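You operate a simulated robot arm through the tools that you are given. There is no shell and no other tool.

You are at the controls of a simulated robot arm. One attempt, no reset.

## Task
Warm the orange wax can in the warm box, then turn the heat off.
Fine: lid shut, shelf knob to 3, heat at LOW till the dial passes 40. Set down upright: orange wax can.

It is judged by the outcome, as a careful person would: the job done as asked, and still so three seconds after it is handed in. It fails if anything else is knocked over, pushed out of place, dropped, spilled or broken. A push-on lid holds only when it is set on centred and level and pressed home; a screw cap is set on level and turned clockwise until tight.

## Robot
A 6-joint arm with a two-finger gripper, fixed in place. Base frame: the origin is at the foot of the arm, x ahead of it, y to its left, z up; the work surface is at about z = 74.4. Units: cm, rad, N and s.
Its first joint turns from -2.897 to 2.897 rad. Payload 2.45 kg.
The tool frame sits at the grasp point between the pads (the TCP): z along the fingers, y along the line on which they close. The tips reach 2 cm beyond it. Largest opening 14 cm; the body of the gripper starts 16.8 cm behind the TCP.
Orientation is that of the tool frame in the base frame, as a unit quaternion [x, y, z, w]. With the fingers straight down and closing along the base's y, the tool's x points along the base's -x, its y along +y and its z along -z.

## Interface
- The arm moves only by the tool apply_moves. Its argument "plan" is text: rows parted by semicolons, each of 7 numbers parted by spaces: the shift along the tool's x, y, z in cm, then the turn, a rotation vector about the tool's x, y, z in rad, then the closure in counts, from 0 (fully open) to 255 (shut). In form: x y z rx ry rz gripper; .... A call has 1 to 20 rows; each row shifts and turns the commanded pose from where the row before left it, along the tool's axes as they then stand. A row lasts 0.2 s, in which the tool goes at most 5 cm and 0.15 rad; a call with a longer step from one row to the next is refused whole, and so is a gripper value outside its range. A pose out of reach is approached as far as the arm can. The call stops where the force on the tool passes 40 N (or 10 N more than at its start, if that is more) or the arm is blocked; 0.2 s more then pass. Each finger travels about 4.5 cm/s and halts on what it meets, pressing with about 34 N; the grip force reading is that of the motor and also rises with nothing between the fingers. The clock runs only during rows and for 0.2 s after the last one: add rows that do not move to give the fingers time. It gives the time, the measured TCP pose, the force on the tool (base axes), the opening and the grip force at its end, in the units of the frame above (readings bear some noise), with the torque about the TCP (base axes, N m) and any sound that the robot's microphone picked up.
- Cameras (640 x 400 px; columns grow to the right, rows downward): "scene" is fixed at [5.01, -50.04, 151.31]; the picture's right is [0.68, -0.73, 0.00], its down [-0.34, -0.32, -0.88] and it looks along [0.65, 0.60, -0.47] (base axes); focal length 352 px, centre (320, 200). "wrist" rides on the gripper at [7.8, 1.1, -20.9] in the tool frame; the picture's right is [-0.14, 0.99, 0.00], its down [-0.92, -0.13, -0.37] and it looks along [-0.37, -0.05, 0.93] (tool axes); focal length 280 px, centre (320, 200).
- capture(camera): a new picture of that camera. It takes no simulated time.
- pixel_to_xyz(camera, pixels): there is no depth. For up to 12 entries [column, row, z] of the newest picture of that camera ("zoom" is the newest enlarged one), the place [x, y] in the base frame at which the ray of that pixel passes the height z, good to about 0.2 cm. It takes no simulated time.
- close_up(camera, box): a new picture of the part [left, top, right, bottom] of that camera's present view, enlarged. It takes no simulated time.
- sign_off(): hands the job in; it is judged then, once.

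Open the gripper and draw the arm clear of the work before you hand the job in, unless the task says otherwise.

The tools are called after ">>>" as a command line: name --argument value ..., lists and objects as JSON in quotes. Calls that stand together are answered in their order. apply_moves: Moves the arm, as the interface text tells. Its arguments: {"type":"object","properties":{"plan":{"type":"string"}},"required":["plan"]} The other tools are called the same way: capture (camera) takes a picture; pixel_to_xyz (camera, pixels) gives the place at which the rays of pixels pass given heights; close_up (camera, box) takes an enlarged picture of a part of a camera's view; sign_off () hands the job in.

At the start:

```text
time_s: 0.0
ee_pos: [75.22, 17.67, 121.86]
ee_rot: [0.0, 1.0, 0.0, 0.0]
contact_force: [0.1, 0.1, -1.2]
ft_torque: [-0.02, 0.02, 0.01]
gripper_width: 13.98
grip_force: 0.0
```

scene: 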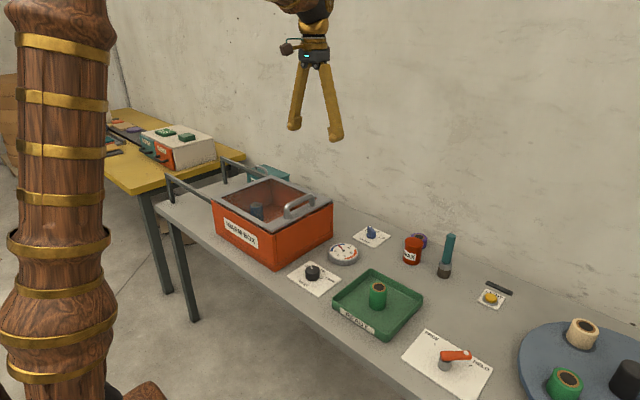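
wrist: 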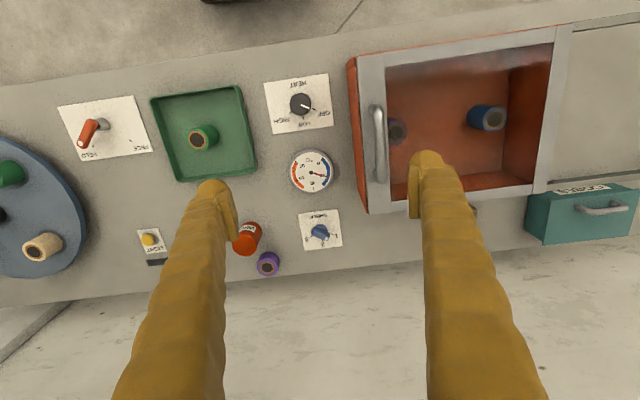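

The first pictures show the warm box at about (272,220) in the scene, with knobs, a dial, a green tray and an orange can labelled WAX at (412,250). I'll take enlarged views to read the labels.

>>> close_up --camera "scene" --box '[200, 150, 360, 250]'

>>> close_up --camera "scene" --box '[280, 210, 440, 310]'

>>> close_up --camera "scene" --box '[390, 220, 640, 400]'

>>> close_up --camera "wrist" --box '[240, 60, 360, 135]'

>>> close_up --camera "wrist" --box '[220, 140, 360, 280]'

>>> close_up --camera "wrist" --box '[340, 20, 640, 250]'

>>> close_up --camera "wrist" --box '[0, 80, 260, 280]'

```text
4.00 times, centred on (280, 200) of scene
```

zoom: 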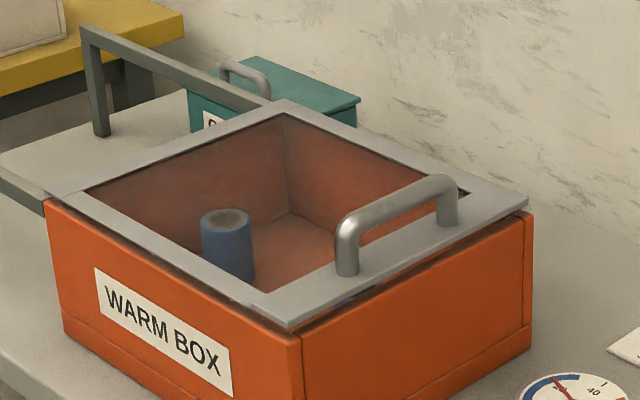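

```text
4.00 times, centred on (360, 260) of scene
```

zoom: 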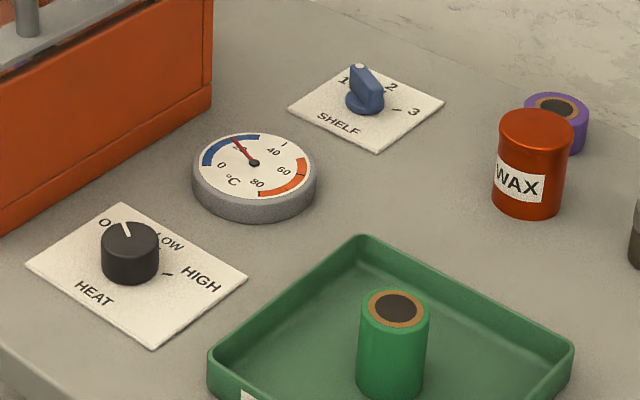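

```text
2.22 times, centred on (515, 310) of scene
```

zoom: 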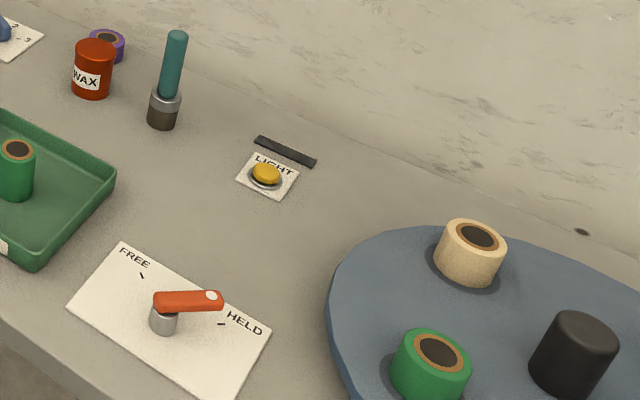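

```text
5.33 times, centred on (300, 98) of wrist
```

zoom: 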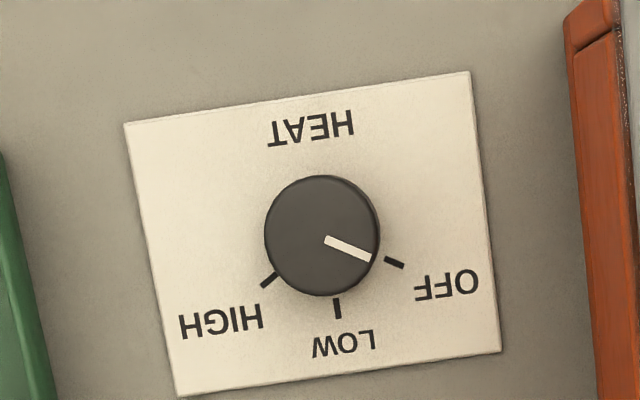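

```text
2.86 times, centred on (290, 210) of wrist
```

zoom: 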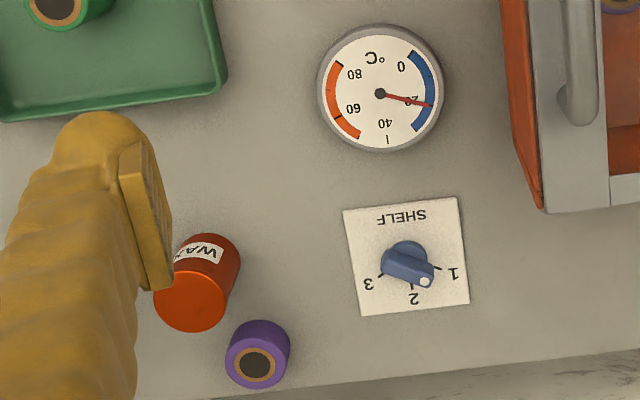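

```text
1.74 times, centred on (490, 135) of wrist
```

zoom: 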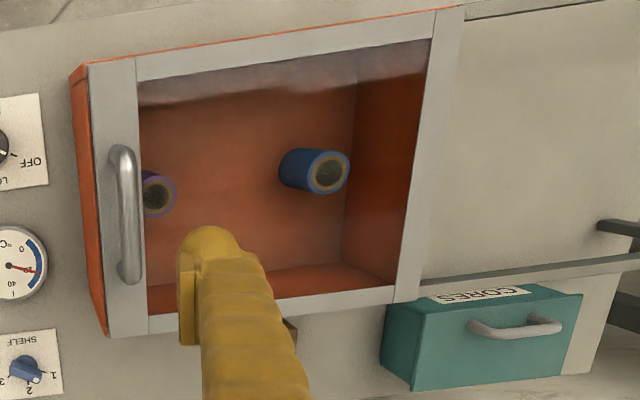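

```text
2.00 times, centred on (130, 180) of wrist
```

zoom: 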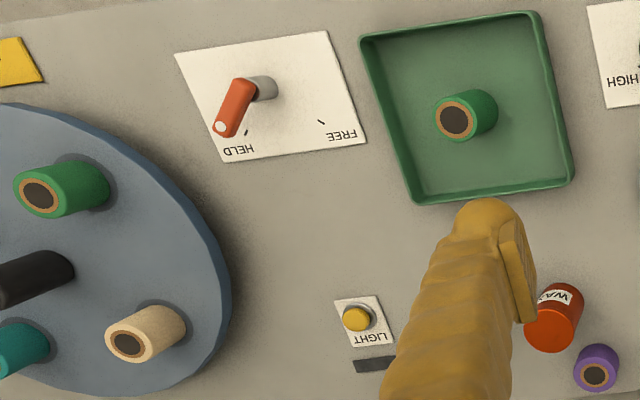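

The heat knob (312,272) is at OFF and the shelf knob (371,234) sits between 1 and 2, while the dial (343,251) reads about 20. The lid has a handle at (300,205), and rails run off to the left of the box. Next I'll measure positions from both cameras.

>>> pixel_to_xyz --camera "scene" --pixels '[[312.5, 272, 77], [371, 234, 77], [343, 251, 77], [414, 242, 84], [412, 262, 74.4], [215, 200, 90], [271, 231, 90], [333, 205, 90], [277, 269, 74.4], [218, 238, 74.4], [333, 240, 74.4], [378, 290, 82]]'

>>> pixel_to_xyz --camera "wrist" --pixels '[[301, 104, 77], [320, 232, 77], [311, 171, 77], [246, 244, 84], [246, 228, 74.4], [384, 208, 90], [357, 60, 90], [570, 25, 90], [540, 195, 90], [381, 105, 95], [380, 185, 95], [203, 137, 82]]'

```text
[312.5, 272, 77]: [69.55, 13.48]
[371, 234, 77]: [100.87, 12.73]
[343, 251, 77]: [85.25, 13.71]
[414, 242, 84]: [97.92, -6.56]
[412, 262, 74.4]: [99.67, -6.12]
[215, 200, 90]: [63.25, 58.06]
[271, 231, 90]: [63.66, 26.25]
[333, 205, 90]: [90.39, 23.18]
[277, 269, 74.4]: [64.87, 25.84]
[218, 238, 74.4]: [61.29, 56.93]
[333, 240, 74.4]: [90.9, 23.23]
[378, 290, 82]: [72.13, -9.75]
```

```text
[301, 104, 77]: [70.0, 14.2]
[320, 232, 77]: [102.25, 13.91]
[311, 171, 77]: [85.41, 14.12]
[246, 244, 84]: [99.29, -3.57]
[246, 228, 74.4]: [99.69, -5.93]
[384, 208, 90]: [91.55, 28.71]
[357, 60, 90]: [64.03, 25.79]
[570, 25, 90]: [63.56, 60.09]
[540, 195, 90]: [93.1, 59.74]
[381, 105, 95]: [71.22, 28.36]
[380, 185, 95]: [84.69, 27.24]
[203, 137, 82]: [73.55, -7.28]
```

The orange can is at roughly (101,-5) and the shelf knob at roughly (101.5,13.5). Both are just outside the straight-down reach, so they'll need a tilted tool. I'll look more closely at the rails, lid and knob before moving.

>>> close_up --camera "scene" --box '[150, 140, 250, 240]'

>>> close_up --camera "scene" --box '[345, 215, 400, 255]'

>>> close_up --camera "wrist" --box '[295, 210, 345, 250]'

>>> close_up --camera "wrist" --box '[500, 0, 640, 90]'

>>> close_up --camera "wrist" --box '[340, 40, 440, 220]'

```text
4.00 times, centred on (200, 190) of scene
```

zoom: 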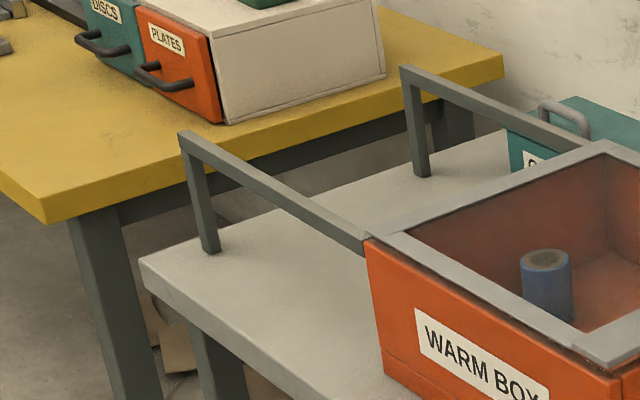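

```text
10.00 times, centred on (372, 235) of scene
```

zoom: 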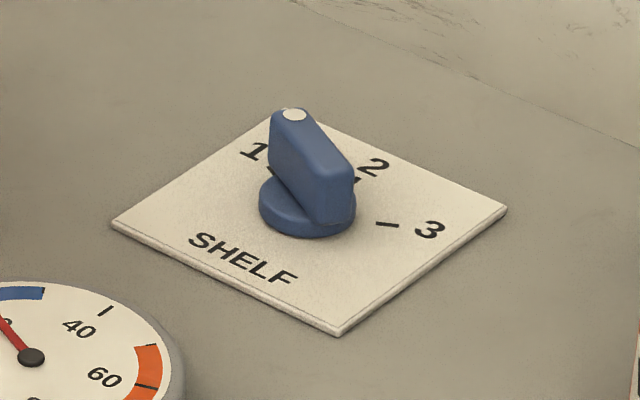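

```text
10.00 times, centred on (320, 230) of wrist
```

zoom: 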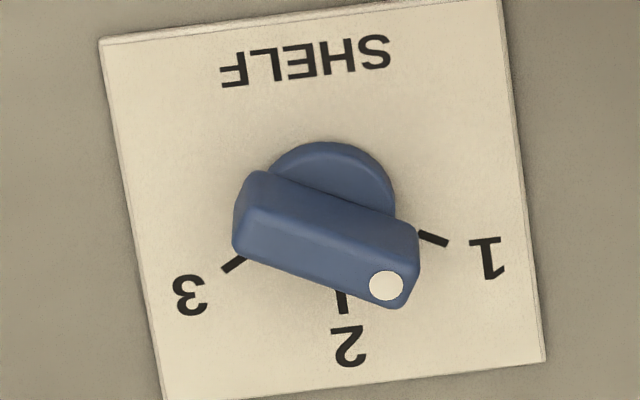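

```text
4.44 times, centred on (570, 45) of wrist
```

zoom: 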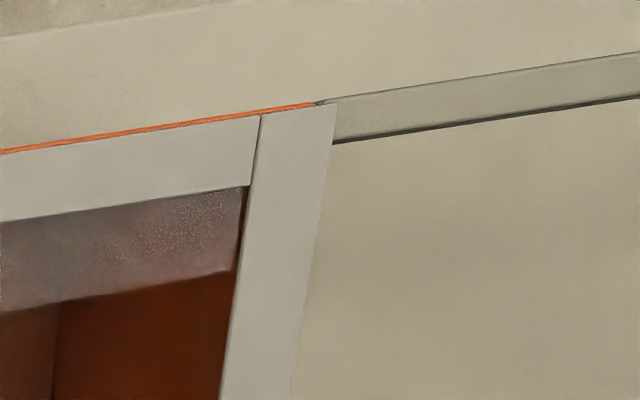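

```text
2.22 times, centred on (390, 130) of wrist
```

zoom: 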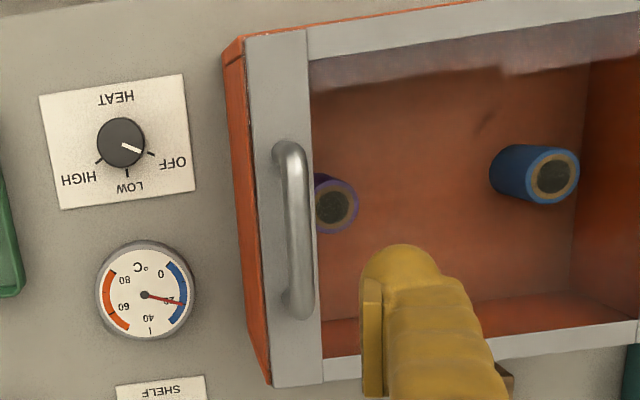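

The shelf knob's wing points at 1 (10x zoom at (372,235)), and the lid frame meets level rails on the left, which suggests it slides. I'll triangulate the can's neighbours and the two cores inside the box.

>>> pixel_to_xyz --camera "wrist" --pixels '[[268, 263, 78], [268, 263, 74.4], [398, 132, 80], [398, 132, 84], [495, 120, 80], [495, 120, 84], [384, 208, 88], [357, 60, 88], [540, 195, 88], [570, 25, 88], [475, 210, 84]]'

>>> pixel_to_xyz --camera "scene" --pixels '[[420, 237, 78], [423, 244, 74.4], [443, 276, 74.4], [256.5, 204, 80], [256.5, 204, 84], [286, 224, 84], [288, 208, 95], [312, 195, 95], [271, 231, 88], [333, 205, 88], [272, 176, 88], [215, 200, 88]]'

>>> close_up --camera "scene" --box '[390, 225, 470, 285]'

```text
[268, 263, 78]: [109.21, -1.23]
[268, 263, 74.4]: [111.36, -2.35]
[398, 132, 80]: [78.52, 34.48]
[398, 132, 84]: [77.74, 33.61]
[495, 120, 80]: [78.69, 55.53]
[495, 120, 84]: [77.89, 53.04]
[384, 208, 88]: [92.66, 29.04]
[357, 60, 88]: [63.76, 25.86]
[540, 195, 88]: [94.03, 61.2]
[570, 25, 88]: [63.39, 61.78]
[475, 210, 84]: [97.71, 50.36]
```

```text
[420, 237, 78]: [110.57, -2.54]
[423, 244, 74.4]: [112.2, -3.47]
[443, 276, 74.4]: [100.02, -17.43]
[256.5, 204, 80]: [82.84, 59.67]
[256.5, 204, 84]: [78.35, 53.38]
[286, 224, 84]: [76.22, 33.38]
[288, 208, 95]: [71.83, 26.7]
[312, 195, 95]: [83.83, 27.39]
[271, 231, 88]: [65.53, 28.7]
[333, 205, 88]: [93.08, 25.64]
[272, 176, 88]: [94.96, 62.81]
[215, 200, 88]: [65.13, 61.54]
```

```text
6.67 times, centred on (430, 255) of scene
```

zoom: 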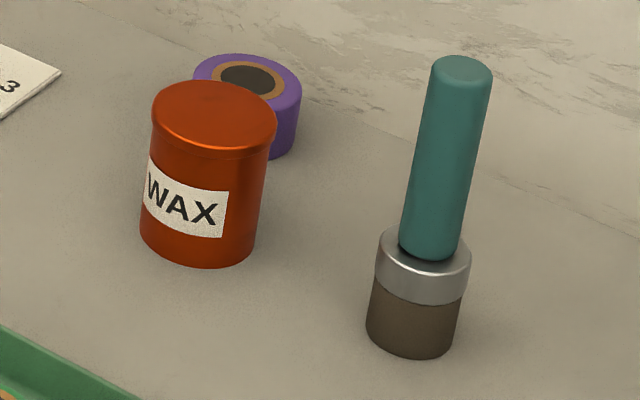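

The can is about 6.5 cm across and the purple core sits behind it near (110,-2). Now I'll convert the knob tick marks to base coordinates so I can work out the turn angles.

>>> pixel_to_xyz --camera "wrist" --pixels '[[331.3, 233.8, 75], [322.3, 240, 75], [311.5, 236.5, 75], [321, 229, 76], [313.7, 109.1, 75], [303.2, 117.8, 75], [290.3, 112.5, 75], [300, 104, 78], [300, 104, 76], [326.5, 238.5, 79], [315.5, 230, 79], [329, 216, 75]]'

>>> pixel_to_xyz --camera "scene" --pixels '[[367.5, 232, 75], [376, 232.7, 75], [379, 237.3, 75], [371, 236.5, 76], [369.5, 226.5, 79], [374, 232, 79]]'

```text
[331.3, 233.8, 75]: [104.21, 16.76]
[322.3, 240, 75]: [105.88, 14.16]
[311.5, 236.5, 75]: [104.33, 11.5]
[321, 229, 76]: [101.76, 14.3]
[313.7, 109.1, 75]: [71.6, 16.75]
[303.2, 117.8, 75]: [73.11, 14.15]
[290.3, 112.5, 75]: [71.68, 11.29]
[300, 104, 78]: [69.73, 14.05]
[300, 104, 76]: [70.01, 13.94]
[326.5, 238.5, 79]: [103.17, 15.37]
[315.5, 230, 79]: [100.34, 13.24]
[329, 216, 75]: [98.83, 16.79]
```

```text
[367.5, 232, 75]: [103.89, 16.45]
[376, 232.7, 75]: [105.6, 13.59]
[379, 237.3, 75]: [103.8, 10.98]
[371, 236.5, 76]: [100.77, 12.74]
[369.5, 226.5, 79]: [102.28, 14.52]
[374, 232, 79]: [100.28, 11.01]
```

The marks put the heat knob centre near (69.9,14) and the shelf knob centre near (102.6,13.9), with roughly 60° between settings. I'll start with the shelf knob, moving out over the table and yawing +60°. Then I'll tilt the tool outward 0.6 rad and narrow the fingers.

>>> apply_moves --plan "-2.56 -0.74 3.78 0 0 0 165; -2.56 -0.74 3.78 0 0 0 165; -2.56 -0.74 3.78 0 0 0 165; -2.56 -0.74 3.78 0 0 0 165; -2.56 -0.74 3.78 0 0 0 165; 0 0 0 0 0 -0.15 165; 0 0 0 0 0 -0.15 165; 0 0 0 0 0 -0.15 165; 0 0 0 0 0 -0.15 165; 0 0 0 0 0 -0.15 165; 0 0 0 0 0 -0.15 165; 0 0 0 0 0 -0.15 165; 0 0 0 0 -0.15 0 165; 0 0 0 0 -0.15 0 165; 0 0 0 0 -0.15 0 165; 0 0 0 0 -0.15 0 165"

```text
time_s: 3.4
ee_pos: [88.05, 13.92, 102.97]
ee_rot: [-0.479, 0.827, 0.148, 0.257]
contact_force: [-1.8, 0.2, -0.3]
ft_torque: [-0.04, 0.0, 0.02]
gripper_width: 4.93
grip_force: 0.1
```

The pose matches what I commanded. Now I'll move to a hover at about (102.5,13.9,88), above the shelf knob.

>>> apply_moves --plan "0.503 -2.515 3.29 0 0 0 165; 0.503 -2.515 3.29 0 0 0 165; 0.503 -2.515 3.29 0 0 0 165; 0.503 -2.515 3.29 0 0 0 165; 0.503 -2.515 3.29 0 0 0 165"

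>>> capture --camera "wrist"

>>> capture --camera "scene"

```text
time_s: 4.6
ee_pos: [102.87, 14.29, 87.97]
ee_rot: [-0.479, 0.826, 0.149, 0.256]
contact_force: [-0.6, 0.7, 0.7]
ft_torque: [-0.02, 0.04, 0.01]
gripper_width: 4.95
grip_force: 0.1
```

```text
taken
```

wrist: 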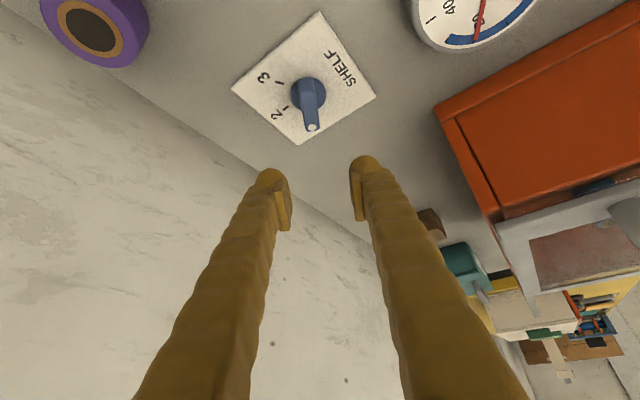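

```text
taken
```

scene: 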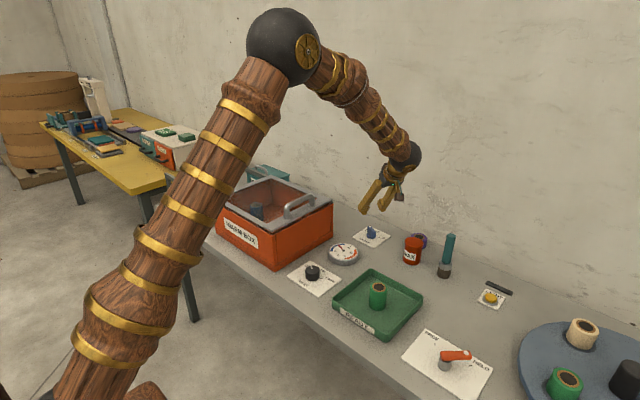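

The hover pose is reached, and the knob shows at about (308,95) in the wrist view, lined up with the fingers. I'll zoom in and measure its centre.

>>> close_up --camera "wrist" --box '[230, 10, 390, 150]'

>>> pixel_to_xyz --camera "wrist" --pixels '[[312, 127, 78], [305, 82, 78], [308, 92, 75.5], [276, 83, 75], [287, 108, 75]]'

```text
2.86 times, centred on (310, 80) of wrist
```

zoom: 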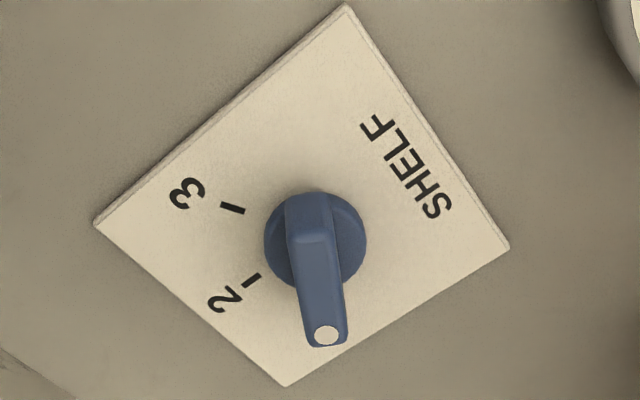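

```text
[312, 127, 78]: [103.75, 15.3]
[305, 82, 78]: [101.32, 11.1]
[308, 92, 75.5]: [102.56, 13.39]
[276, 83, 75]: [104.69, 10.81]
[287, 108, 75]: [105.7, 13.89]
```

The wing's top runs from its tail edge at about (305.8,93.3) to its tip at about (312,130.8). I'll convert those to find the wing midpoint and direction.

>>> pixel_to_xyz --camera "wrist" --pixels '[[305.8, 93.3, 78], [312, 130.8, 78], [308.3, 94.7, 76], [279.2, 82.8, 75], [286.2, 108, 75], [299.6, 94, 78], [312, 92, 78], [305.5, 129, 78], [319.5, 128, 78]]'

```text
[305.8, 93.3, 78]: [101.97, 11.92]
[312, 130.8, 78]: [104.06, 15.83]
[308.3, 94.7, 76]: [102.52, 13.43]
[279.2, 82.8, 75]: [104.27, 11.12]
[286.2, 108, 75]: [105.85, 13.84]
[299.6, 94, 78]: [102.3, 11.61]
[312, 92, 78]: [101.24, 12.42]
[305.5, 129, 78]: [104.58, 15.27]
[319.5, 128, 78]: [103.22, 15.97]
```

The wing runs at about 62°, centred near (102.8,13.85) with its top at z≈78. I'll run an idle row to check the pose reading before going down.

>>> apply_moves --plan "0 0 0 0 0 0 165; 0 0 0 0 0 0 165"

```text
time_s: 5.2
ee_pos: [102.69, 14.14, 87.88]
ee_rot: [-0.479, 0.827, 0.148, 0.256]
contact_force: [-0.5, -0.6, -0.5]
ft_torque: [-0.01, 0.01, 0.01]
gripper_width: 4.94
grip_force: 0.0
```

The reading agrees with the command to within noise. I'll go down to z≈79 so the fingers straddle the wing, and check the force before closing.

>>> apply_moves --plan "1.2485 -0.067 1.8415 0 0 0 165; 1.2485 -0.067 1.8415 0 0 0 165; 1.2485 -0.067 1.8415 0 0 0 165; 0.624 -0.033 0.921 0 0 0 165; 0.624 -0.033 0.921 0 0 0 165; 0 0 0 0 0 0 165"

>>> capture --camera "wrist"

>>> close_up --camera "scene" --box '[330, 190, 430, 260]'

```text
time_s: 6.6
ee_pos: [102.87, 13.87, 79.12]
ee_rot: [-0.48, 0.826, 0.148, 0.256]
contact_force: [0.2, -0.5, -0.5]
ft_torque: [0.02, 0.03, 0.0]
gripper_width: 4.94
grip_force: 0.0
```

```text
taken
```

wrist: 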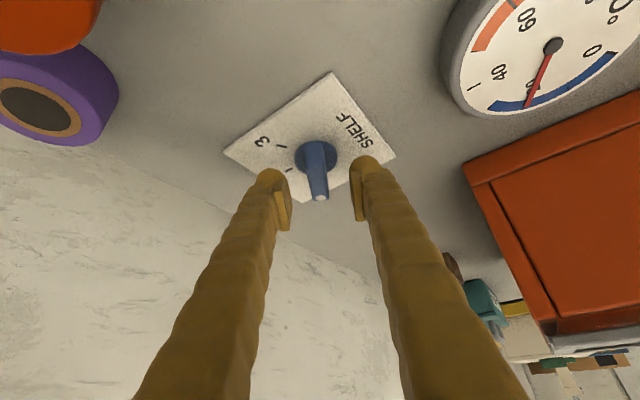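

```text
5.71 times, centred on (380, 225) of scene
```

zoom: 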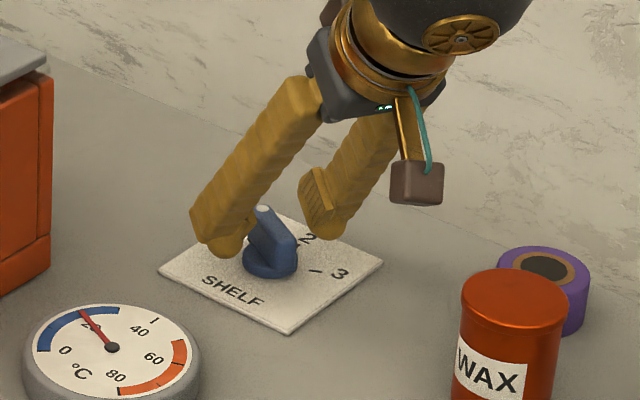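

The fingers straddle the wing on both sides, with the wing at (316,172) between the tips. Closing the gripper on it now.

>>> apply_moves --plan "0 0 0 0 0 0 255; 0 0 0 0 0 0 255; 0 0 0 0 0 0 255; 0 0 0 0 0 0 255; 0 0 0 0 0 0 255"

>>> close_up --camera "scene" --box '[330, 190, 430, 260]'

>>> close_up --camera "wrist" --box '[220, 60, 420, 240]'

```text
time_s: 7.8
ee_pos: [102.77, 13.87, 79.09]
ee_rot: [-0.479, 0.827, 0.147, 0.256]
contact_force: [17.1, -4.1, -5.5]
ft_torque: [0.01, -0.2, -0.06]
gripper_width: 1.5
grip_force: 41.4
```

```text
5.71 times, centred on (380, 225) of scene
```

zoom: 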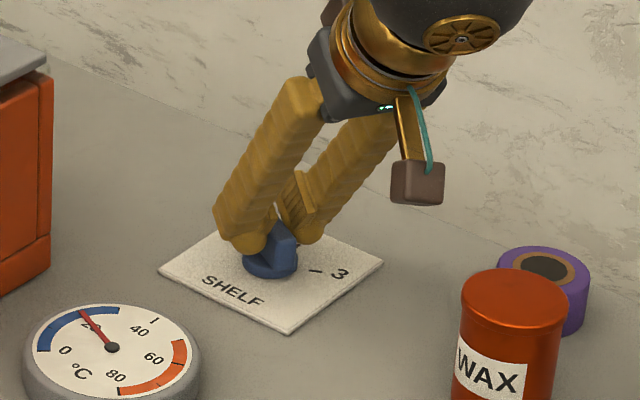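

```text
2.22 times, centred on (320, 150) of wrist
```

zoom: 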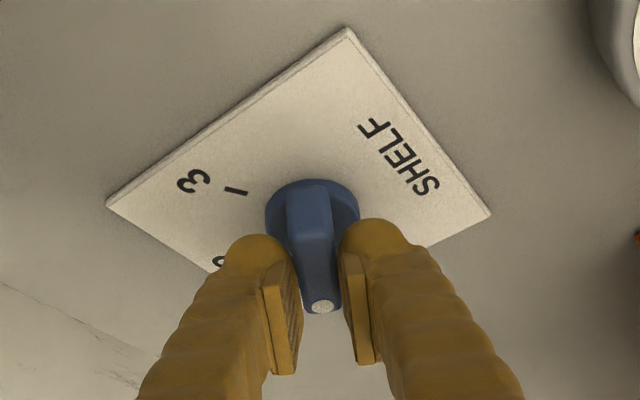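

Gripped at 1.5 cm, but there's a 17 N side force, so the knob's centre is slightly off to one side. I'll shift 0.12 cm along tool -y to relax it, then start turning about the vertical in small steps.

>>> apply_moves --plan "0 -0.12 0 0 0 0 255; 0 0 0 0 0 0 255"

```text
time_s: 8.4
ee_pos: [103.02, 13.91, 79.14]
ee_rot: [-0.479, 0.826, 0.148, 0.256]
contact_force: [-3.4, -5.2, 6.8]
ft_torque: [-0.07, 0.04, -0.01]
gripper_width: 1.5
grip_force: 40.9
```

The side force is down to a few newtons. I'll turn clockwise about the vertical by 0.48 rad and check the loads.

>>> apply_moves --plan "0 0 0 0.0678 0 0.099 255; 0 0 0 0.0678 0 0.099 255; 0 0 0 0.0678 0 0.099 255; 0 0 0 0.0678 0 0.099 255; 0 0 0 0 0 0 255"

>>> close_up --camera "wrist" --box '[220, 60, 420, 240]'

```text
time_s: 9.6
ee_pos: [102.73, 14.0, 79.11]
ee_rot: [-0.269, 0.917, 0.084, 0.284]
contact_force: [-31.3, 15.9, 18.9]
ft_torque: [0.27, 0.41, 0.05]
gripper_width: 1.5
grip_force: 40.9
```

```text
2.22 times, centred on (320, 150) of wrist
```

zoom: 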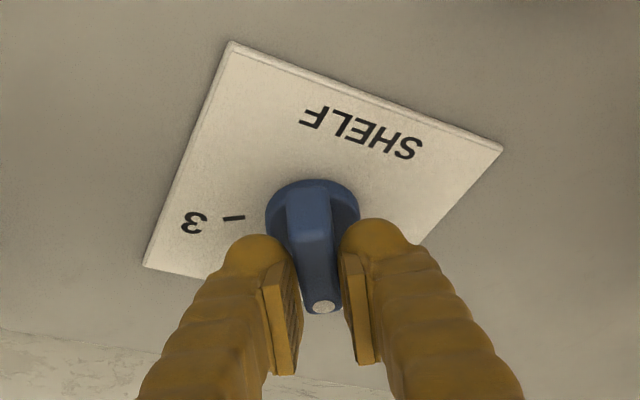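

The knob is turning with the grip and the wing has followed. The reaction of (-31,16,19) N shows my axis is off by 1–2 mm, so I'll nudge the tool along that force to relax it.

>>> apply_moves --plan "0.04 0.173 -0.124 0 0 0 255; 0 0 0 0 0 0 255"

```text
time_s: 10.2
ee_pos: [102.82, 14.0, 79.07]
ee_rot: [-0.269, 0.917, 0.082, 0.284]
contact_force: [21.1, 26.5, -13.4]
ft_torque: [0.32, -0.31, 0.03]
gripper_width: 1.5
grip_force: 40.7
```

That overshot in x (now +21 N) and left +26 N in y. A smaller correction should settle it.

>>> apply_moves --plan "-0.072 0.038 0.085 0 0 0 255; 0 0 0 0 0 0 255"

```text
time_s: 10.8
ee_pos: [102.78, 13.96, 79.08]
ee_rot: [-0.268, 0.917, 0.083, 0.283]
contact_force: [3.0, 5.9, -9.0]
ft_torque: [0.02, -0.01, 0.01]
gripper_width: 1.5
grip_force: 40.6
```

The forces are near zero now. I'll turn another 0.48 rad with a small sideways shift to follow the estimated axis.

>>> apply_moves --plan "-0.012 0.04 0.009 0.0678 0 0.099 255; -0.012 0.04 0.009 0.0678 0 0.099 255; -0.012 0.04 0.009 0.0678 0 0.099 255; -0.012 0.04 0.009 0.0678 0 0.099 255; 0 0 0 0 0 0 255"

```text
time_s: 11.8
ee_pos: [102.87, 14.01, 79.04]
ee_rot: [-0.102, 0.95, 0.022, 0.295]
contact_force: [-4.5, -3.1, 3.8]
ft_torque: [-0.04, 0.05, 0.0]
gripper_width: 1.49
grip_force: 41.3
out of reach, approached as far as the arm can: row 4
stopped in row 4: the force on the tool passed its limit at 44 N (the readings are from after the stop); the commanded pose is now the measured one
```

The turn stopped at yaw ≈12°, with row 4 reported out of reach, probably a wrist singularity where the tool lines up with the forearm. The knob has moved most of the way to 2, so I'll release it and back straight up to re-plan.

>>> apply_moves --plan "0 0 0 0 0 0 165; 0 0 0 0 0 0 165; 0 0 0 0 0 0 165; 0 0 0 0 0 0 165; 0 0 -2 0 0 0 165; 0 0 -4 0 0 0 165; 0 0 -4 0 0 0 165"

>>> capture --camera "wrist"

>>> capture --camera "scene"

```text
time_s: 13.4
ee_pos: [97.61, 13.04, 87.35]
ee_rot: [-0.103, 0.95, 0.023, 0.294]
contact_force: [0.5, 0.1, -0.1]
ft_torque: [0.03, 0.01, -0.02]
gripper_width: 4.93
grip_force: 0.0
```

```text
taken
```

wrist: 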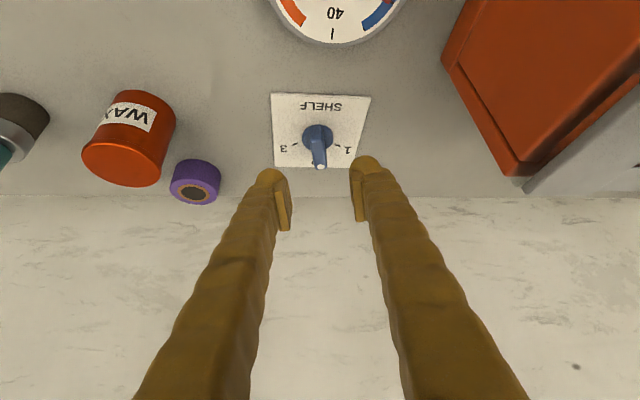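

```text
taken
```

scene: 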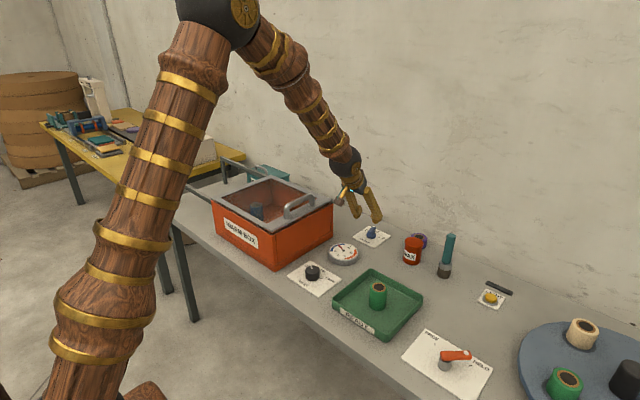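

The forearm does line up with the 0.6 rad tilt, so I passed through the singularity. Here in free space I'll cut the tilt to 0.3 rad, hover over the knob, and yaw the other way to see if that orientation is reachable.

>>> apply_moves --plan "0 0 0 0 0.15 0 165; 0 0 0 0 0.15 0 165; -2.56 -0.127 0.452 0 0 0 165; -2.56 -0.127 0.452 0 0 0 165; 0 0 0 0.0443 0 0.1433 165; 0 0 0 0.0443 0 0.1433 165; 0 0 0 0.0443 0 0.1433 165; 0 0 0 0.0443 0 0.1433 165; 0 0 0 0.0443 0 0.1433 165; 0 0 0 0.0443 0 0.1433 165; 0 0 0 0.0443 0 0.1433 165; 0 0 0 0.0443 0 0.1433 165"

>>> capture --camera "scene"

>>> capture --camera "wrist"

```text
time_s: 16.0
ee_pos: [102.31, 13.83, 87.94]
ee_rot: [0.469, 0.869, -0.077, 0.138]
contact_force: [-0.1, 0.2, -0.9]
ft_torque: [0.0, 0.02, 0.03]
gripper_width: 4.93
grip_force: 0.0
```

```text
taken
```

scene: 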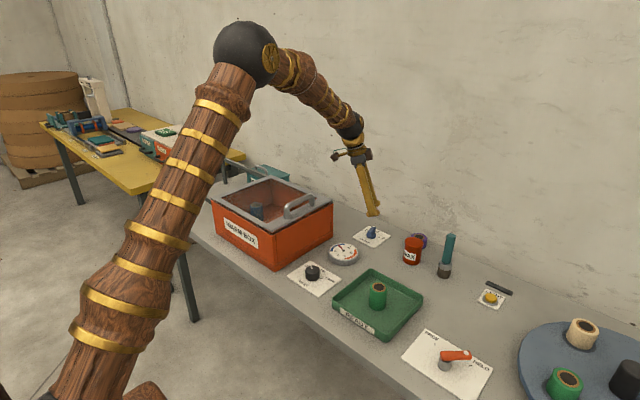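

```text
taken
```

wrist: 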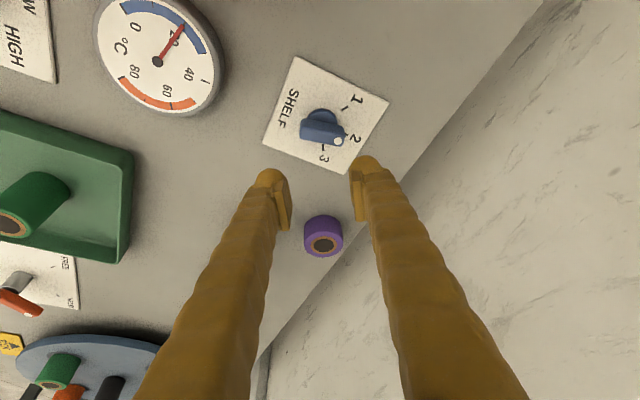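

That whole yaw range is reachable with the smaller tilt, with no out-of-reach warning. I'll zoom in on the knob to measure the wing's present direction.

>>> close_up --camera "wrist" --box '[250, 50, 400, 180]'

```text
3.08 times, centred on (325, 115) of wrist
```

zoom: 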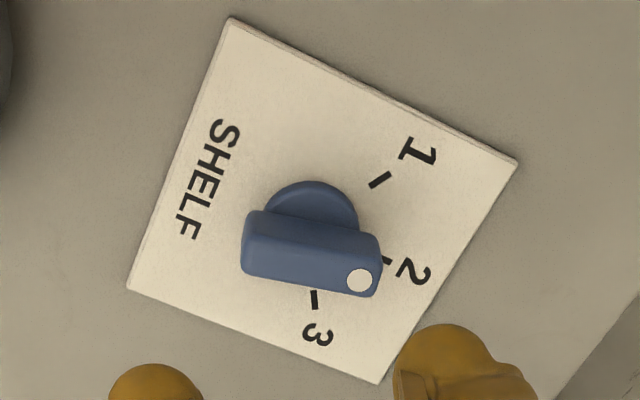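

I'll convert the white dot, the tick marks and the knob disc from this zoom to base coordinates.

>>> pixel_to_xyz --camera "zoom" --pixels '[[360, 281, 78], [381, 180, 75], [387, 260, 75], [314, 300, 75], [313, 226, 76], [246, 262, 78], [381, 272, 78], [260, 213, 78], [378, 237, 78], [313, 226, 75.5]]'

```text
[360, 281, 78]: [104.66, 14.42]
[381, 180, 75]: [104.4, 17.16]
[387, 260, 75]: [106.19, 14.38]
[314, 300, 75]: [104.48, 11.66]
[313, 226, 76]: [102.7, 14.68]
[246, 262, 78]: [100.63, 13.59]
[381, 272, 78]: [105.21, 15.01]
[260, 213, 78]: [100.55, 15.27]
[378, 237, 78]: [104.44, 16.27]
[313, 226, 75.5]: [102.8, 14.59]
```

The wing sits about 13° off the "2" direction, where I released it, and the knob centre averages to (102.9,14.05). I'll yaw back to match the wing and lower over it with the 0.3 rad tilt.

>>> apply_moves --plan "0 0 0 -0.0443 0 -0.1433 165; 0 0 0 -0.0443 0 -0.1433 165; 0 0 0 -0.0443 0 -0.1433 165; 0 0 0 -0.0443 0 -0.1433 165; 0 0 0 -0.0443 0 -0.1433 165; 0 0 0 -0.0443 0 -0.1433 165; 0 0 0 -0.0443 0 -0.1433 165; 0 0 0 -0.0443 0 -0.1433 165; 0.533 0.047 2.19 0 0 0 165; 0.533 0.047 2.19 0 0 0 165; 0.533 0.047 2.19 0 0 0 165; 0.266 0.023 1.095 0 0 0 165; 0.266 0.023 1.095 0 0 0 165; 0 0 0 0 0 0 165"

>>> close_up --camera "wrist" --box '[220, 60, 420, 240]'

>>> close_up --camera "scene" --box '[330, 190, 430, 260]'

```text
time_s: 19.0
ee_pos: [102.76, 14.01, 78.87]
ee_rot: [-0.105, 0.983, 0.007, 0.15]
contact_force: [0.4, -0.7, 0.3]
ft_torque: [0.01, 0.01, -0.01]
gripper_width: 4.98
grip_force: 0.1
```

```text
2.22 times, centred on (320, 150) of wrist
```

zoom: 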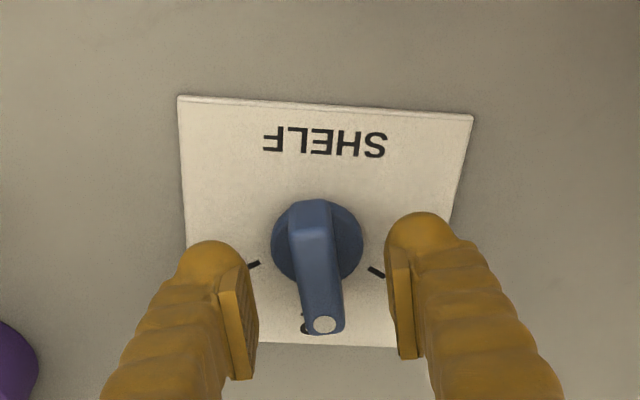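

```text
5.71 times, centred on (380, 225) of scene
```

zoom: 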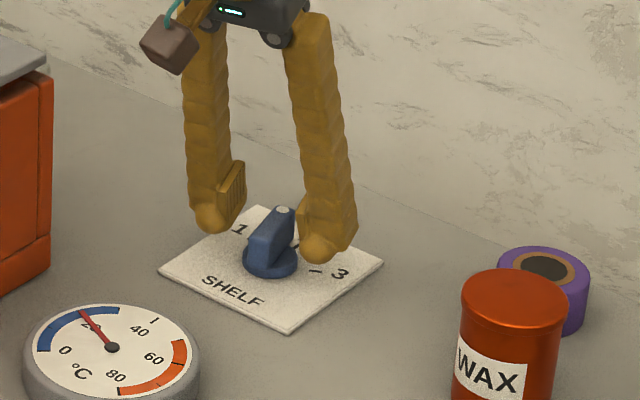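

The fingers straddle the wing again. Closing to grip.

>>> apply_moves --plan "0 0 0 0 0 0 255; 0 0 0 0 0 0 255; 0 0 0 0 0 0 255; 0 0 0 0 0 0 255; 0 0 0 0 0 0 255"

```text
time_s: 20.2
ee_pos: [102.81, 14.06, 78.87]
ee_rot: [-0.104, 0.983, 0.006, 0.15]
contact_force: [1.6, -7.9, -1.2]
ft_torque: [-0.09, -0.04, -0.03]
gripper_width: 1.49
grip_force: 41.2
```

Gripped with only about 8 N sideways. I'll turn clockwise 0.36 rad and check the loads.

>>> apply_moves --plan "0 0 0 0.0355 0 0.1146 255; 0 0 0 0.0355 0 0.1146 255; 0 0 0 0.0355 0 0.1146 255; 0 0 0 0 0 0 255"

```text
time_s: 21.2
ee_pos: [102.83, 14.05, 78.93]
ee_rot: [0.074, 0.986, -0.02, 0.151]
contact_force: [-18.9, 12.1, -10.2]
ft_torque: [0.18, 0.23, 0.05]
gripper_width: 1.48
grip_force: 40.8
```

There's a modest reaction of (-19,12) N. I'll keep turning while drifting slightly along that direction.

>>> apply_moves --plan "0.05 0.02 0.003 0 0 0 255; 0.025 0.02 0.003 0.0355 0 0.1146 255; 0.025 0.02 0.003 0.0355 0 0.1146 255; 0.025 0.02 0.003 0.0355 0 0.1146 255; 0 0 0 0 0 0 255"

```text
time_s: 22.4
ee_pos: [102.87, 14.14, 78.88]
ee_rot: [0.25, 0.956, -0.046, 0.149]
contact_force: [-0.8, 12.6, -19.6]
ft_torque: [0.13, -0.02, 0.03]
gripper_width: 1.51
grip_force: 41.0
```

Yaw is now about -29°, so it's just past 2. I'll continue another 0.4 rad with small corrections.

>>> apply_moves --plan "0.036 0.033 0.045 0 0 0 255; 0.015 0.02 0 0.0399 0 0.129 255; 0.015 0.02 0 0.0399 0 0.129 255; 0.015 0.02 0 0.0399 0 0.129 255; 0 0 0 0 0 0 255"

>>> close_up --camera "wrist" --box '[220, 60, 420, 240]'

```text
time_s: 23.6
ee_pos: [102.92, 14.28, 79.0]
ee_rot: [0.437, 0.886, -0.074, 0.14]
contact_force: [5.6, -5.8, 0.5]
ft_torque: [-0.21, -0.18, -0.01]
gripper_width: 1.52
grip_force: 41.2
```

```text
2.22 times, centred on (320, 150) of wrist
```

zoom: 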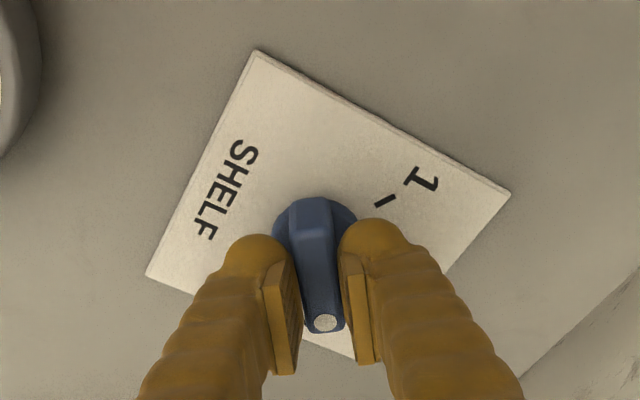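

Yaw is at -52.5° with small loads. One more 0.13 rad turn will bring it to -60°, which should be the "3" mark.

>>> apply_moves --plan "0 0 0 0.0387 0 0.1251 255; 0 0 0 0 0 0 255; 0 0 0 0 0 0 255"

>>> close_up --camera "wrist" --box '[220, 60, 420, 240]'

>>> close_up --camera "scene" --box '[330, 190, 430, 260]'

```text
time_s: 24.4
ee_pos: [102.99, 14.12, 78.9]
ee_rot: [0.494, 0.855, -0.082, 0.136]
contact_force: [19.2, -14.3, 7.8]
ft_torque: [-0.25, -0.28, 0.01]
gripper_width: 1.52
grip_force: 41.3
```

```text
2.22 times, centred on (320, 150) of wrist
```

zoom: 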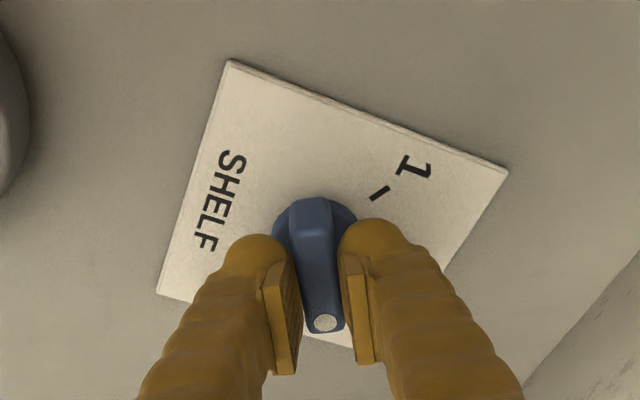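

```text
5.71 times, centred on (380, 225) of scene
```

zoom: 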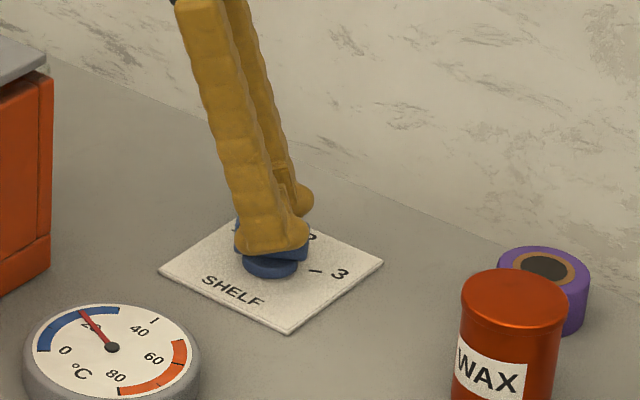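

Yaw reads -60.0°. I'll release, back off, and check the wing against mark 3.

>>> apply_moves --plan "0 0 0 0 0 0 165; 0 0 0 0 0 0 165; 0 0 0 0 0 0 165; 0 0 0 0 0 0 165; 0 0 0 0 0 0 165; 0 0 -3 0 0 0 165; 0 0 -4 0 0 0 165; 0 0 -4 0 0 0 165"

>>> close_up --camera "wrist" --box '[240, 50, 400, 180]'

>>> close_up --camera "scene" --box '[345, 215, 400, 255]'

```text
time_s: 26.2
ee_pos: [101.15, 17.24, 89.17]
ee_rot: [0.494, 0.855, -0.081, 0.136]
contact_force: [-0.7, -0.7, 0.3]
ft_torque: [-0.02, 0.0, 0.04]
gripper_width: 4.94
grip_force: 0.2
```

```text
3.08 times, centred on (320, 115) of wrist
```

zoom: 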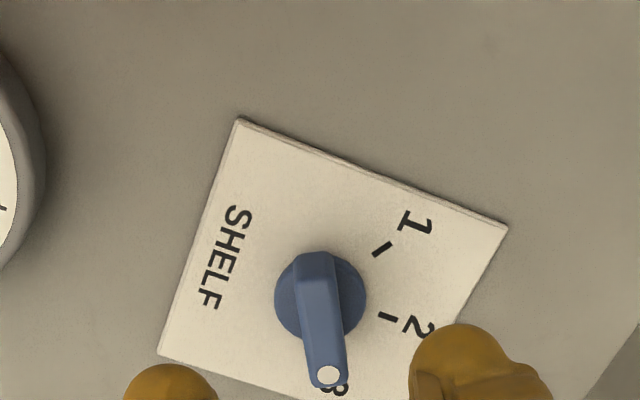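

```text
10.00 times, centred on (372, 235) of scene
```

zoom: 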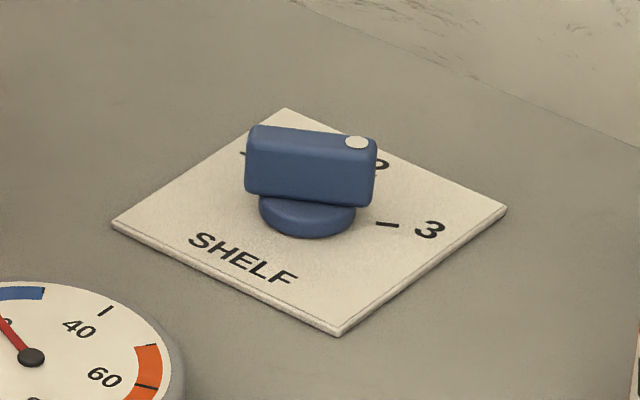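

The wing's bottom edge lines up with the tick and it points at 3, so the shelf knob is set. Next I'll rise clear, move back over the box and bring the tool vertical with its closing direction along y.

>>> apply_moves --plan "-1.478 0 -4.777 0 0 0 120; -1.478 0 -4.777 0 0 0 120; -1.478 0 -4.777 0 0 0 120; -1.478 0 -4.777 0 0 0 120; 3.234 -2.664 -1.0 0 0 0 120; 3.234 -2.664 -1.0 0 0 0 120; 3.234 -2.664 -1.0 0 0 0 120; 3.234 -2.664 -1.0 0 0 0 120; 3.234 -2.664 -1.0 0 0 0 120; 0 0 0 0 0.15 0 120; 0 0 0 0 0.15 0 120; 0 0 0 0 0 -0.1496 120; 0 0 0 0 0 -0.1496 120; 0 0 0 0 0 -0.1496 120; 0 0 0 0 0 -0.1496 120; 0 0 0 0 0 -0.1496 120; 0 0 0 0 0 -0.1496 120; 0 0 0 0 0 -0.1496 120"

>>> capture --camera "wrist"

>>> capture --camera "scene"

```text
time_s: 30.0
ee_pos: [81.11, 25.57, 109.13]
ee_rot: [-0.001, 1.0, -0.008, 0.002]
contact_force: [-0.3, -0.7, -0.7]
ft_torque: [0.0, -0.02, -0.04]
gripper_width: 7.42
grip_force: 0.1
```

```text
taken
```

wrist: 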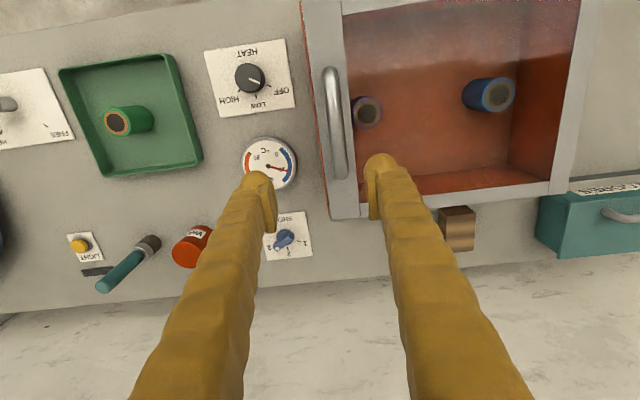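

```text
taken
```

scene: 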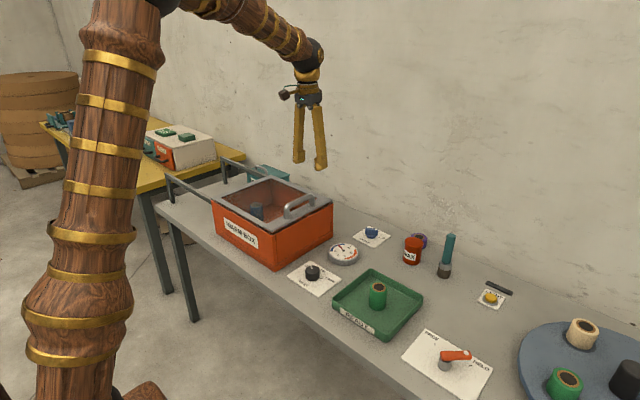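

The handle shows at (336,122) in the wrist view and (300,203) in the scene. I'll triangulate it and the lid corners.

>>> close_up --camera "wrist" --box '[290, 0, 450, 230]'

>>> close_up --camera "scene" --box '[265, 180, 345, 240]'

>>> close_up --camera "wrist" --box '[420, 0, 640, 260]'

>>> pixel_to_xyz --camera "wrist" --pixels '[[330, 72, 95], [341, 173, 95], [336, 122, 95], [303, 3, 89], [333, 218, 89], [552, 193, 89], [457, 228, 76], [365, 112, 82], [497, 96, 82]]'

>>> pixel_to_xyz --camera "scene" --pixels '[[287, 209, 95], [313, 195, 95], [300, 203, 95], [272, 231, 89], [332, 201, 89], [256.5, 204, 82]]'

```text
1.74 times, centred on (370, 115) of wrist
```

zoom: 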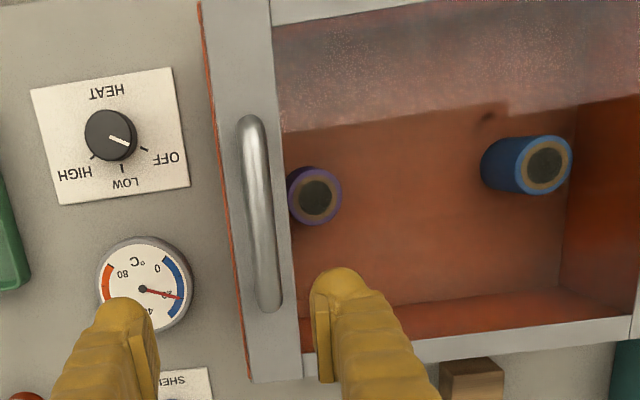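

```text
6.67 times, centred on (305, 210) of scene
```

zoom: 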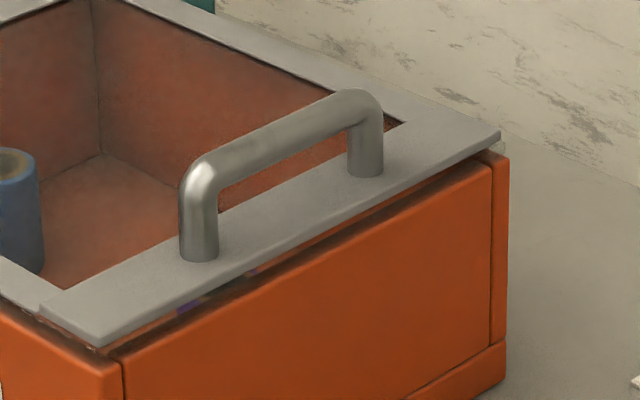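

```text
1.54 times, centred on (530, 130) of wrist
```

zoom: 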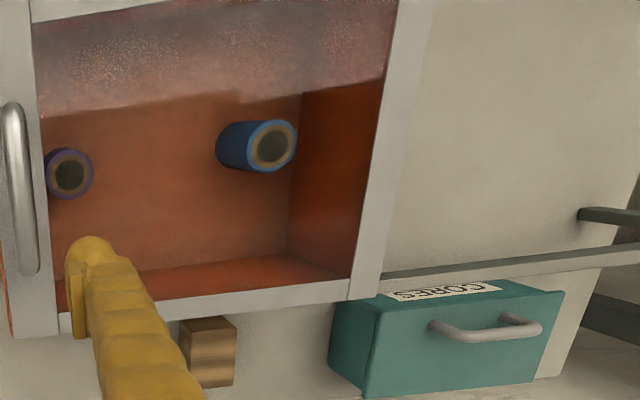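

```text
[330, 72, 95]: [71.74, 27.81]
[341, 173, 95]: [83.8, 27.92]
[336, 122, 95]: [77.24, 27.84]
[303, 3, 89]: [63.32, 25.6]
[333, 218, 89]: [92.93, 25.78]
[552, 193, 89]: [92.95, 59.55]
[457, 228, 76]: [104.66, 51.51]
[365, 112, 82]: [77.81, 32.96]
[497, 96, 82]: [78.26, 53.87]
```

```text
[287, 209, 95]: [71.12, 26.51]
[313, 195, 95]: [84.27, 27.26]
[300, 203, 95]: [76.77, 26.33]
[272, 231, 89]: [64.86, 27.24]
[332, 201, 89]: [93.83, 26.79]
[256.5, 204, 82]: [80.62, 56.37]
```

The handle bar is at y≈27.8, x 71.5–84, z≈94, and the lid top is at z≈90. I'll lower over the bar so the fingers straddle it, with the tips about 2 cm above the lid.

>>> apply_moves --plan "1.133 0.733 3.37 0 0 0 120; 1.133 0.733 3.37 0 0 0 120; 1.133 0.733 3.37 0 0 0 120; 0 0 1.7 0 0 0 120; 0 0 1.7 0 0 0 120; 0 0 1.5 0 0 0 120; 0 0 0 0 0 0 120"

>>> capture --camera "wrist"

>>> close_up --camera "scene" --box '[240, 130, 360, 240]'

```text
time_s: 31.6
ee_pos: [77.99, 27.53, 94.08]
ee_rot: [0.0, 1.0, -0.009, 0.002]
contact_force: [0.7, 0.5, 0.2]
ft_torque: [-0.03, -0.01, 0.02]
gripper_width: 7.43
grip_force: 0.0
```

```text
taken
```

wrist: 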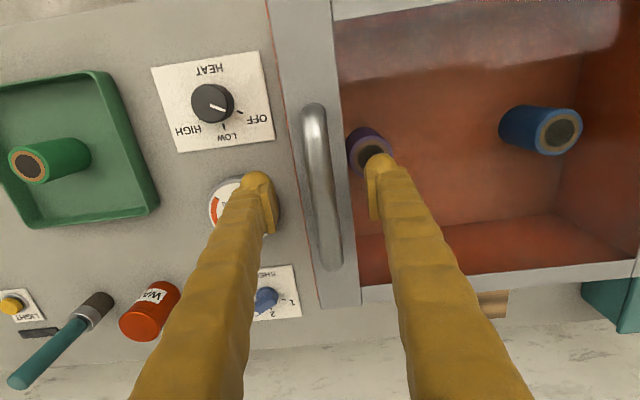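

```text
3.64 times, centred on (300, 185) of scene
```

zoom: 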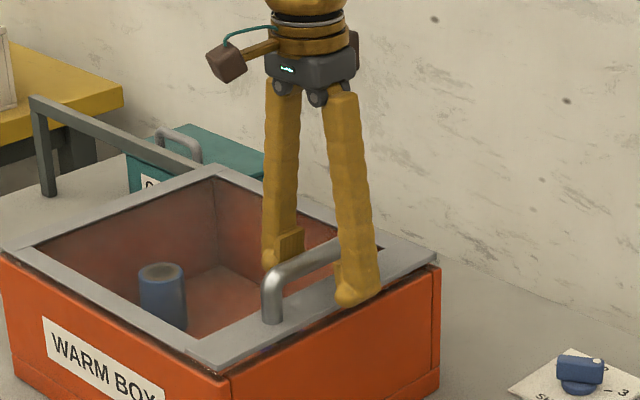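

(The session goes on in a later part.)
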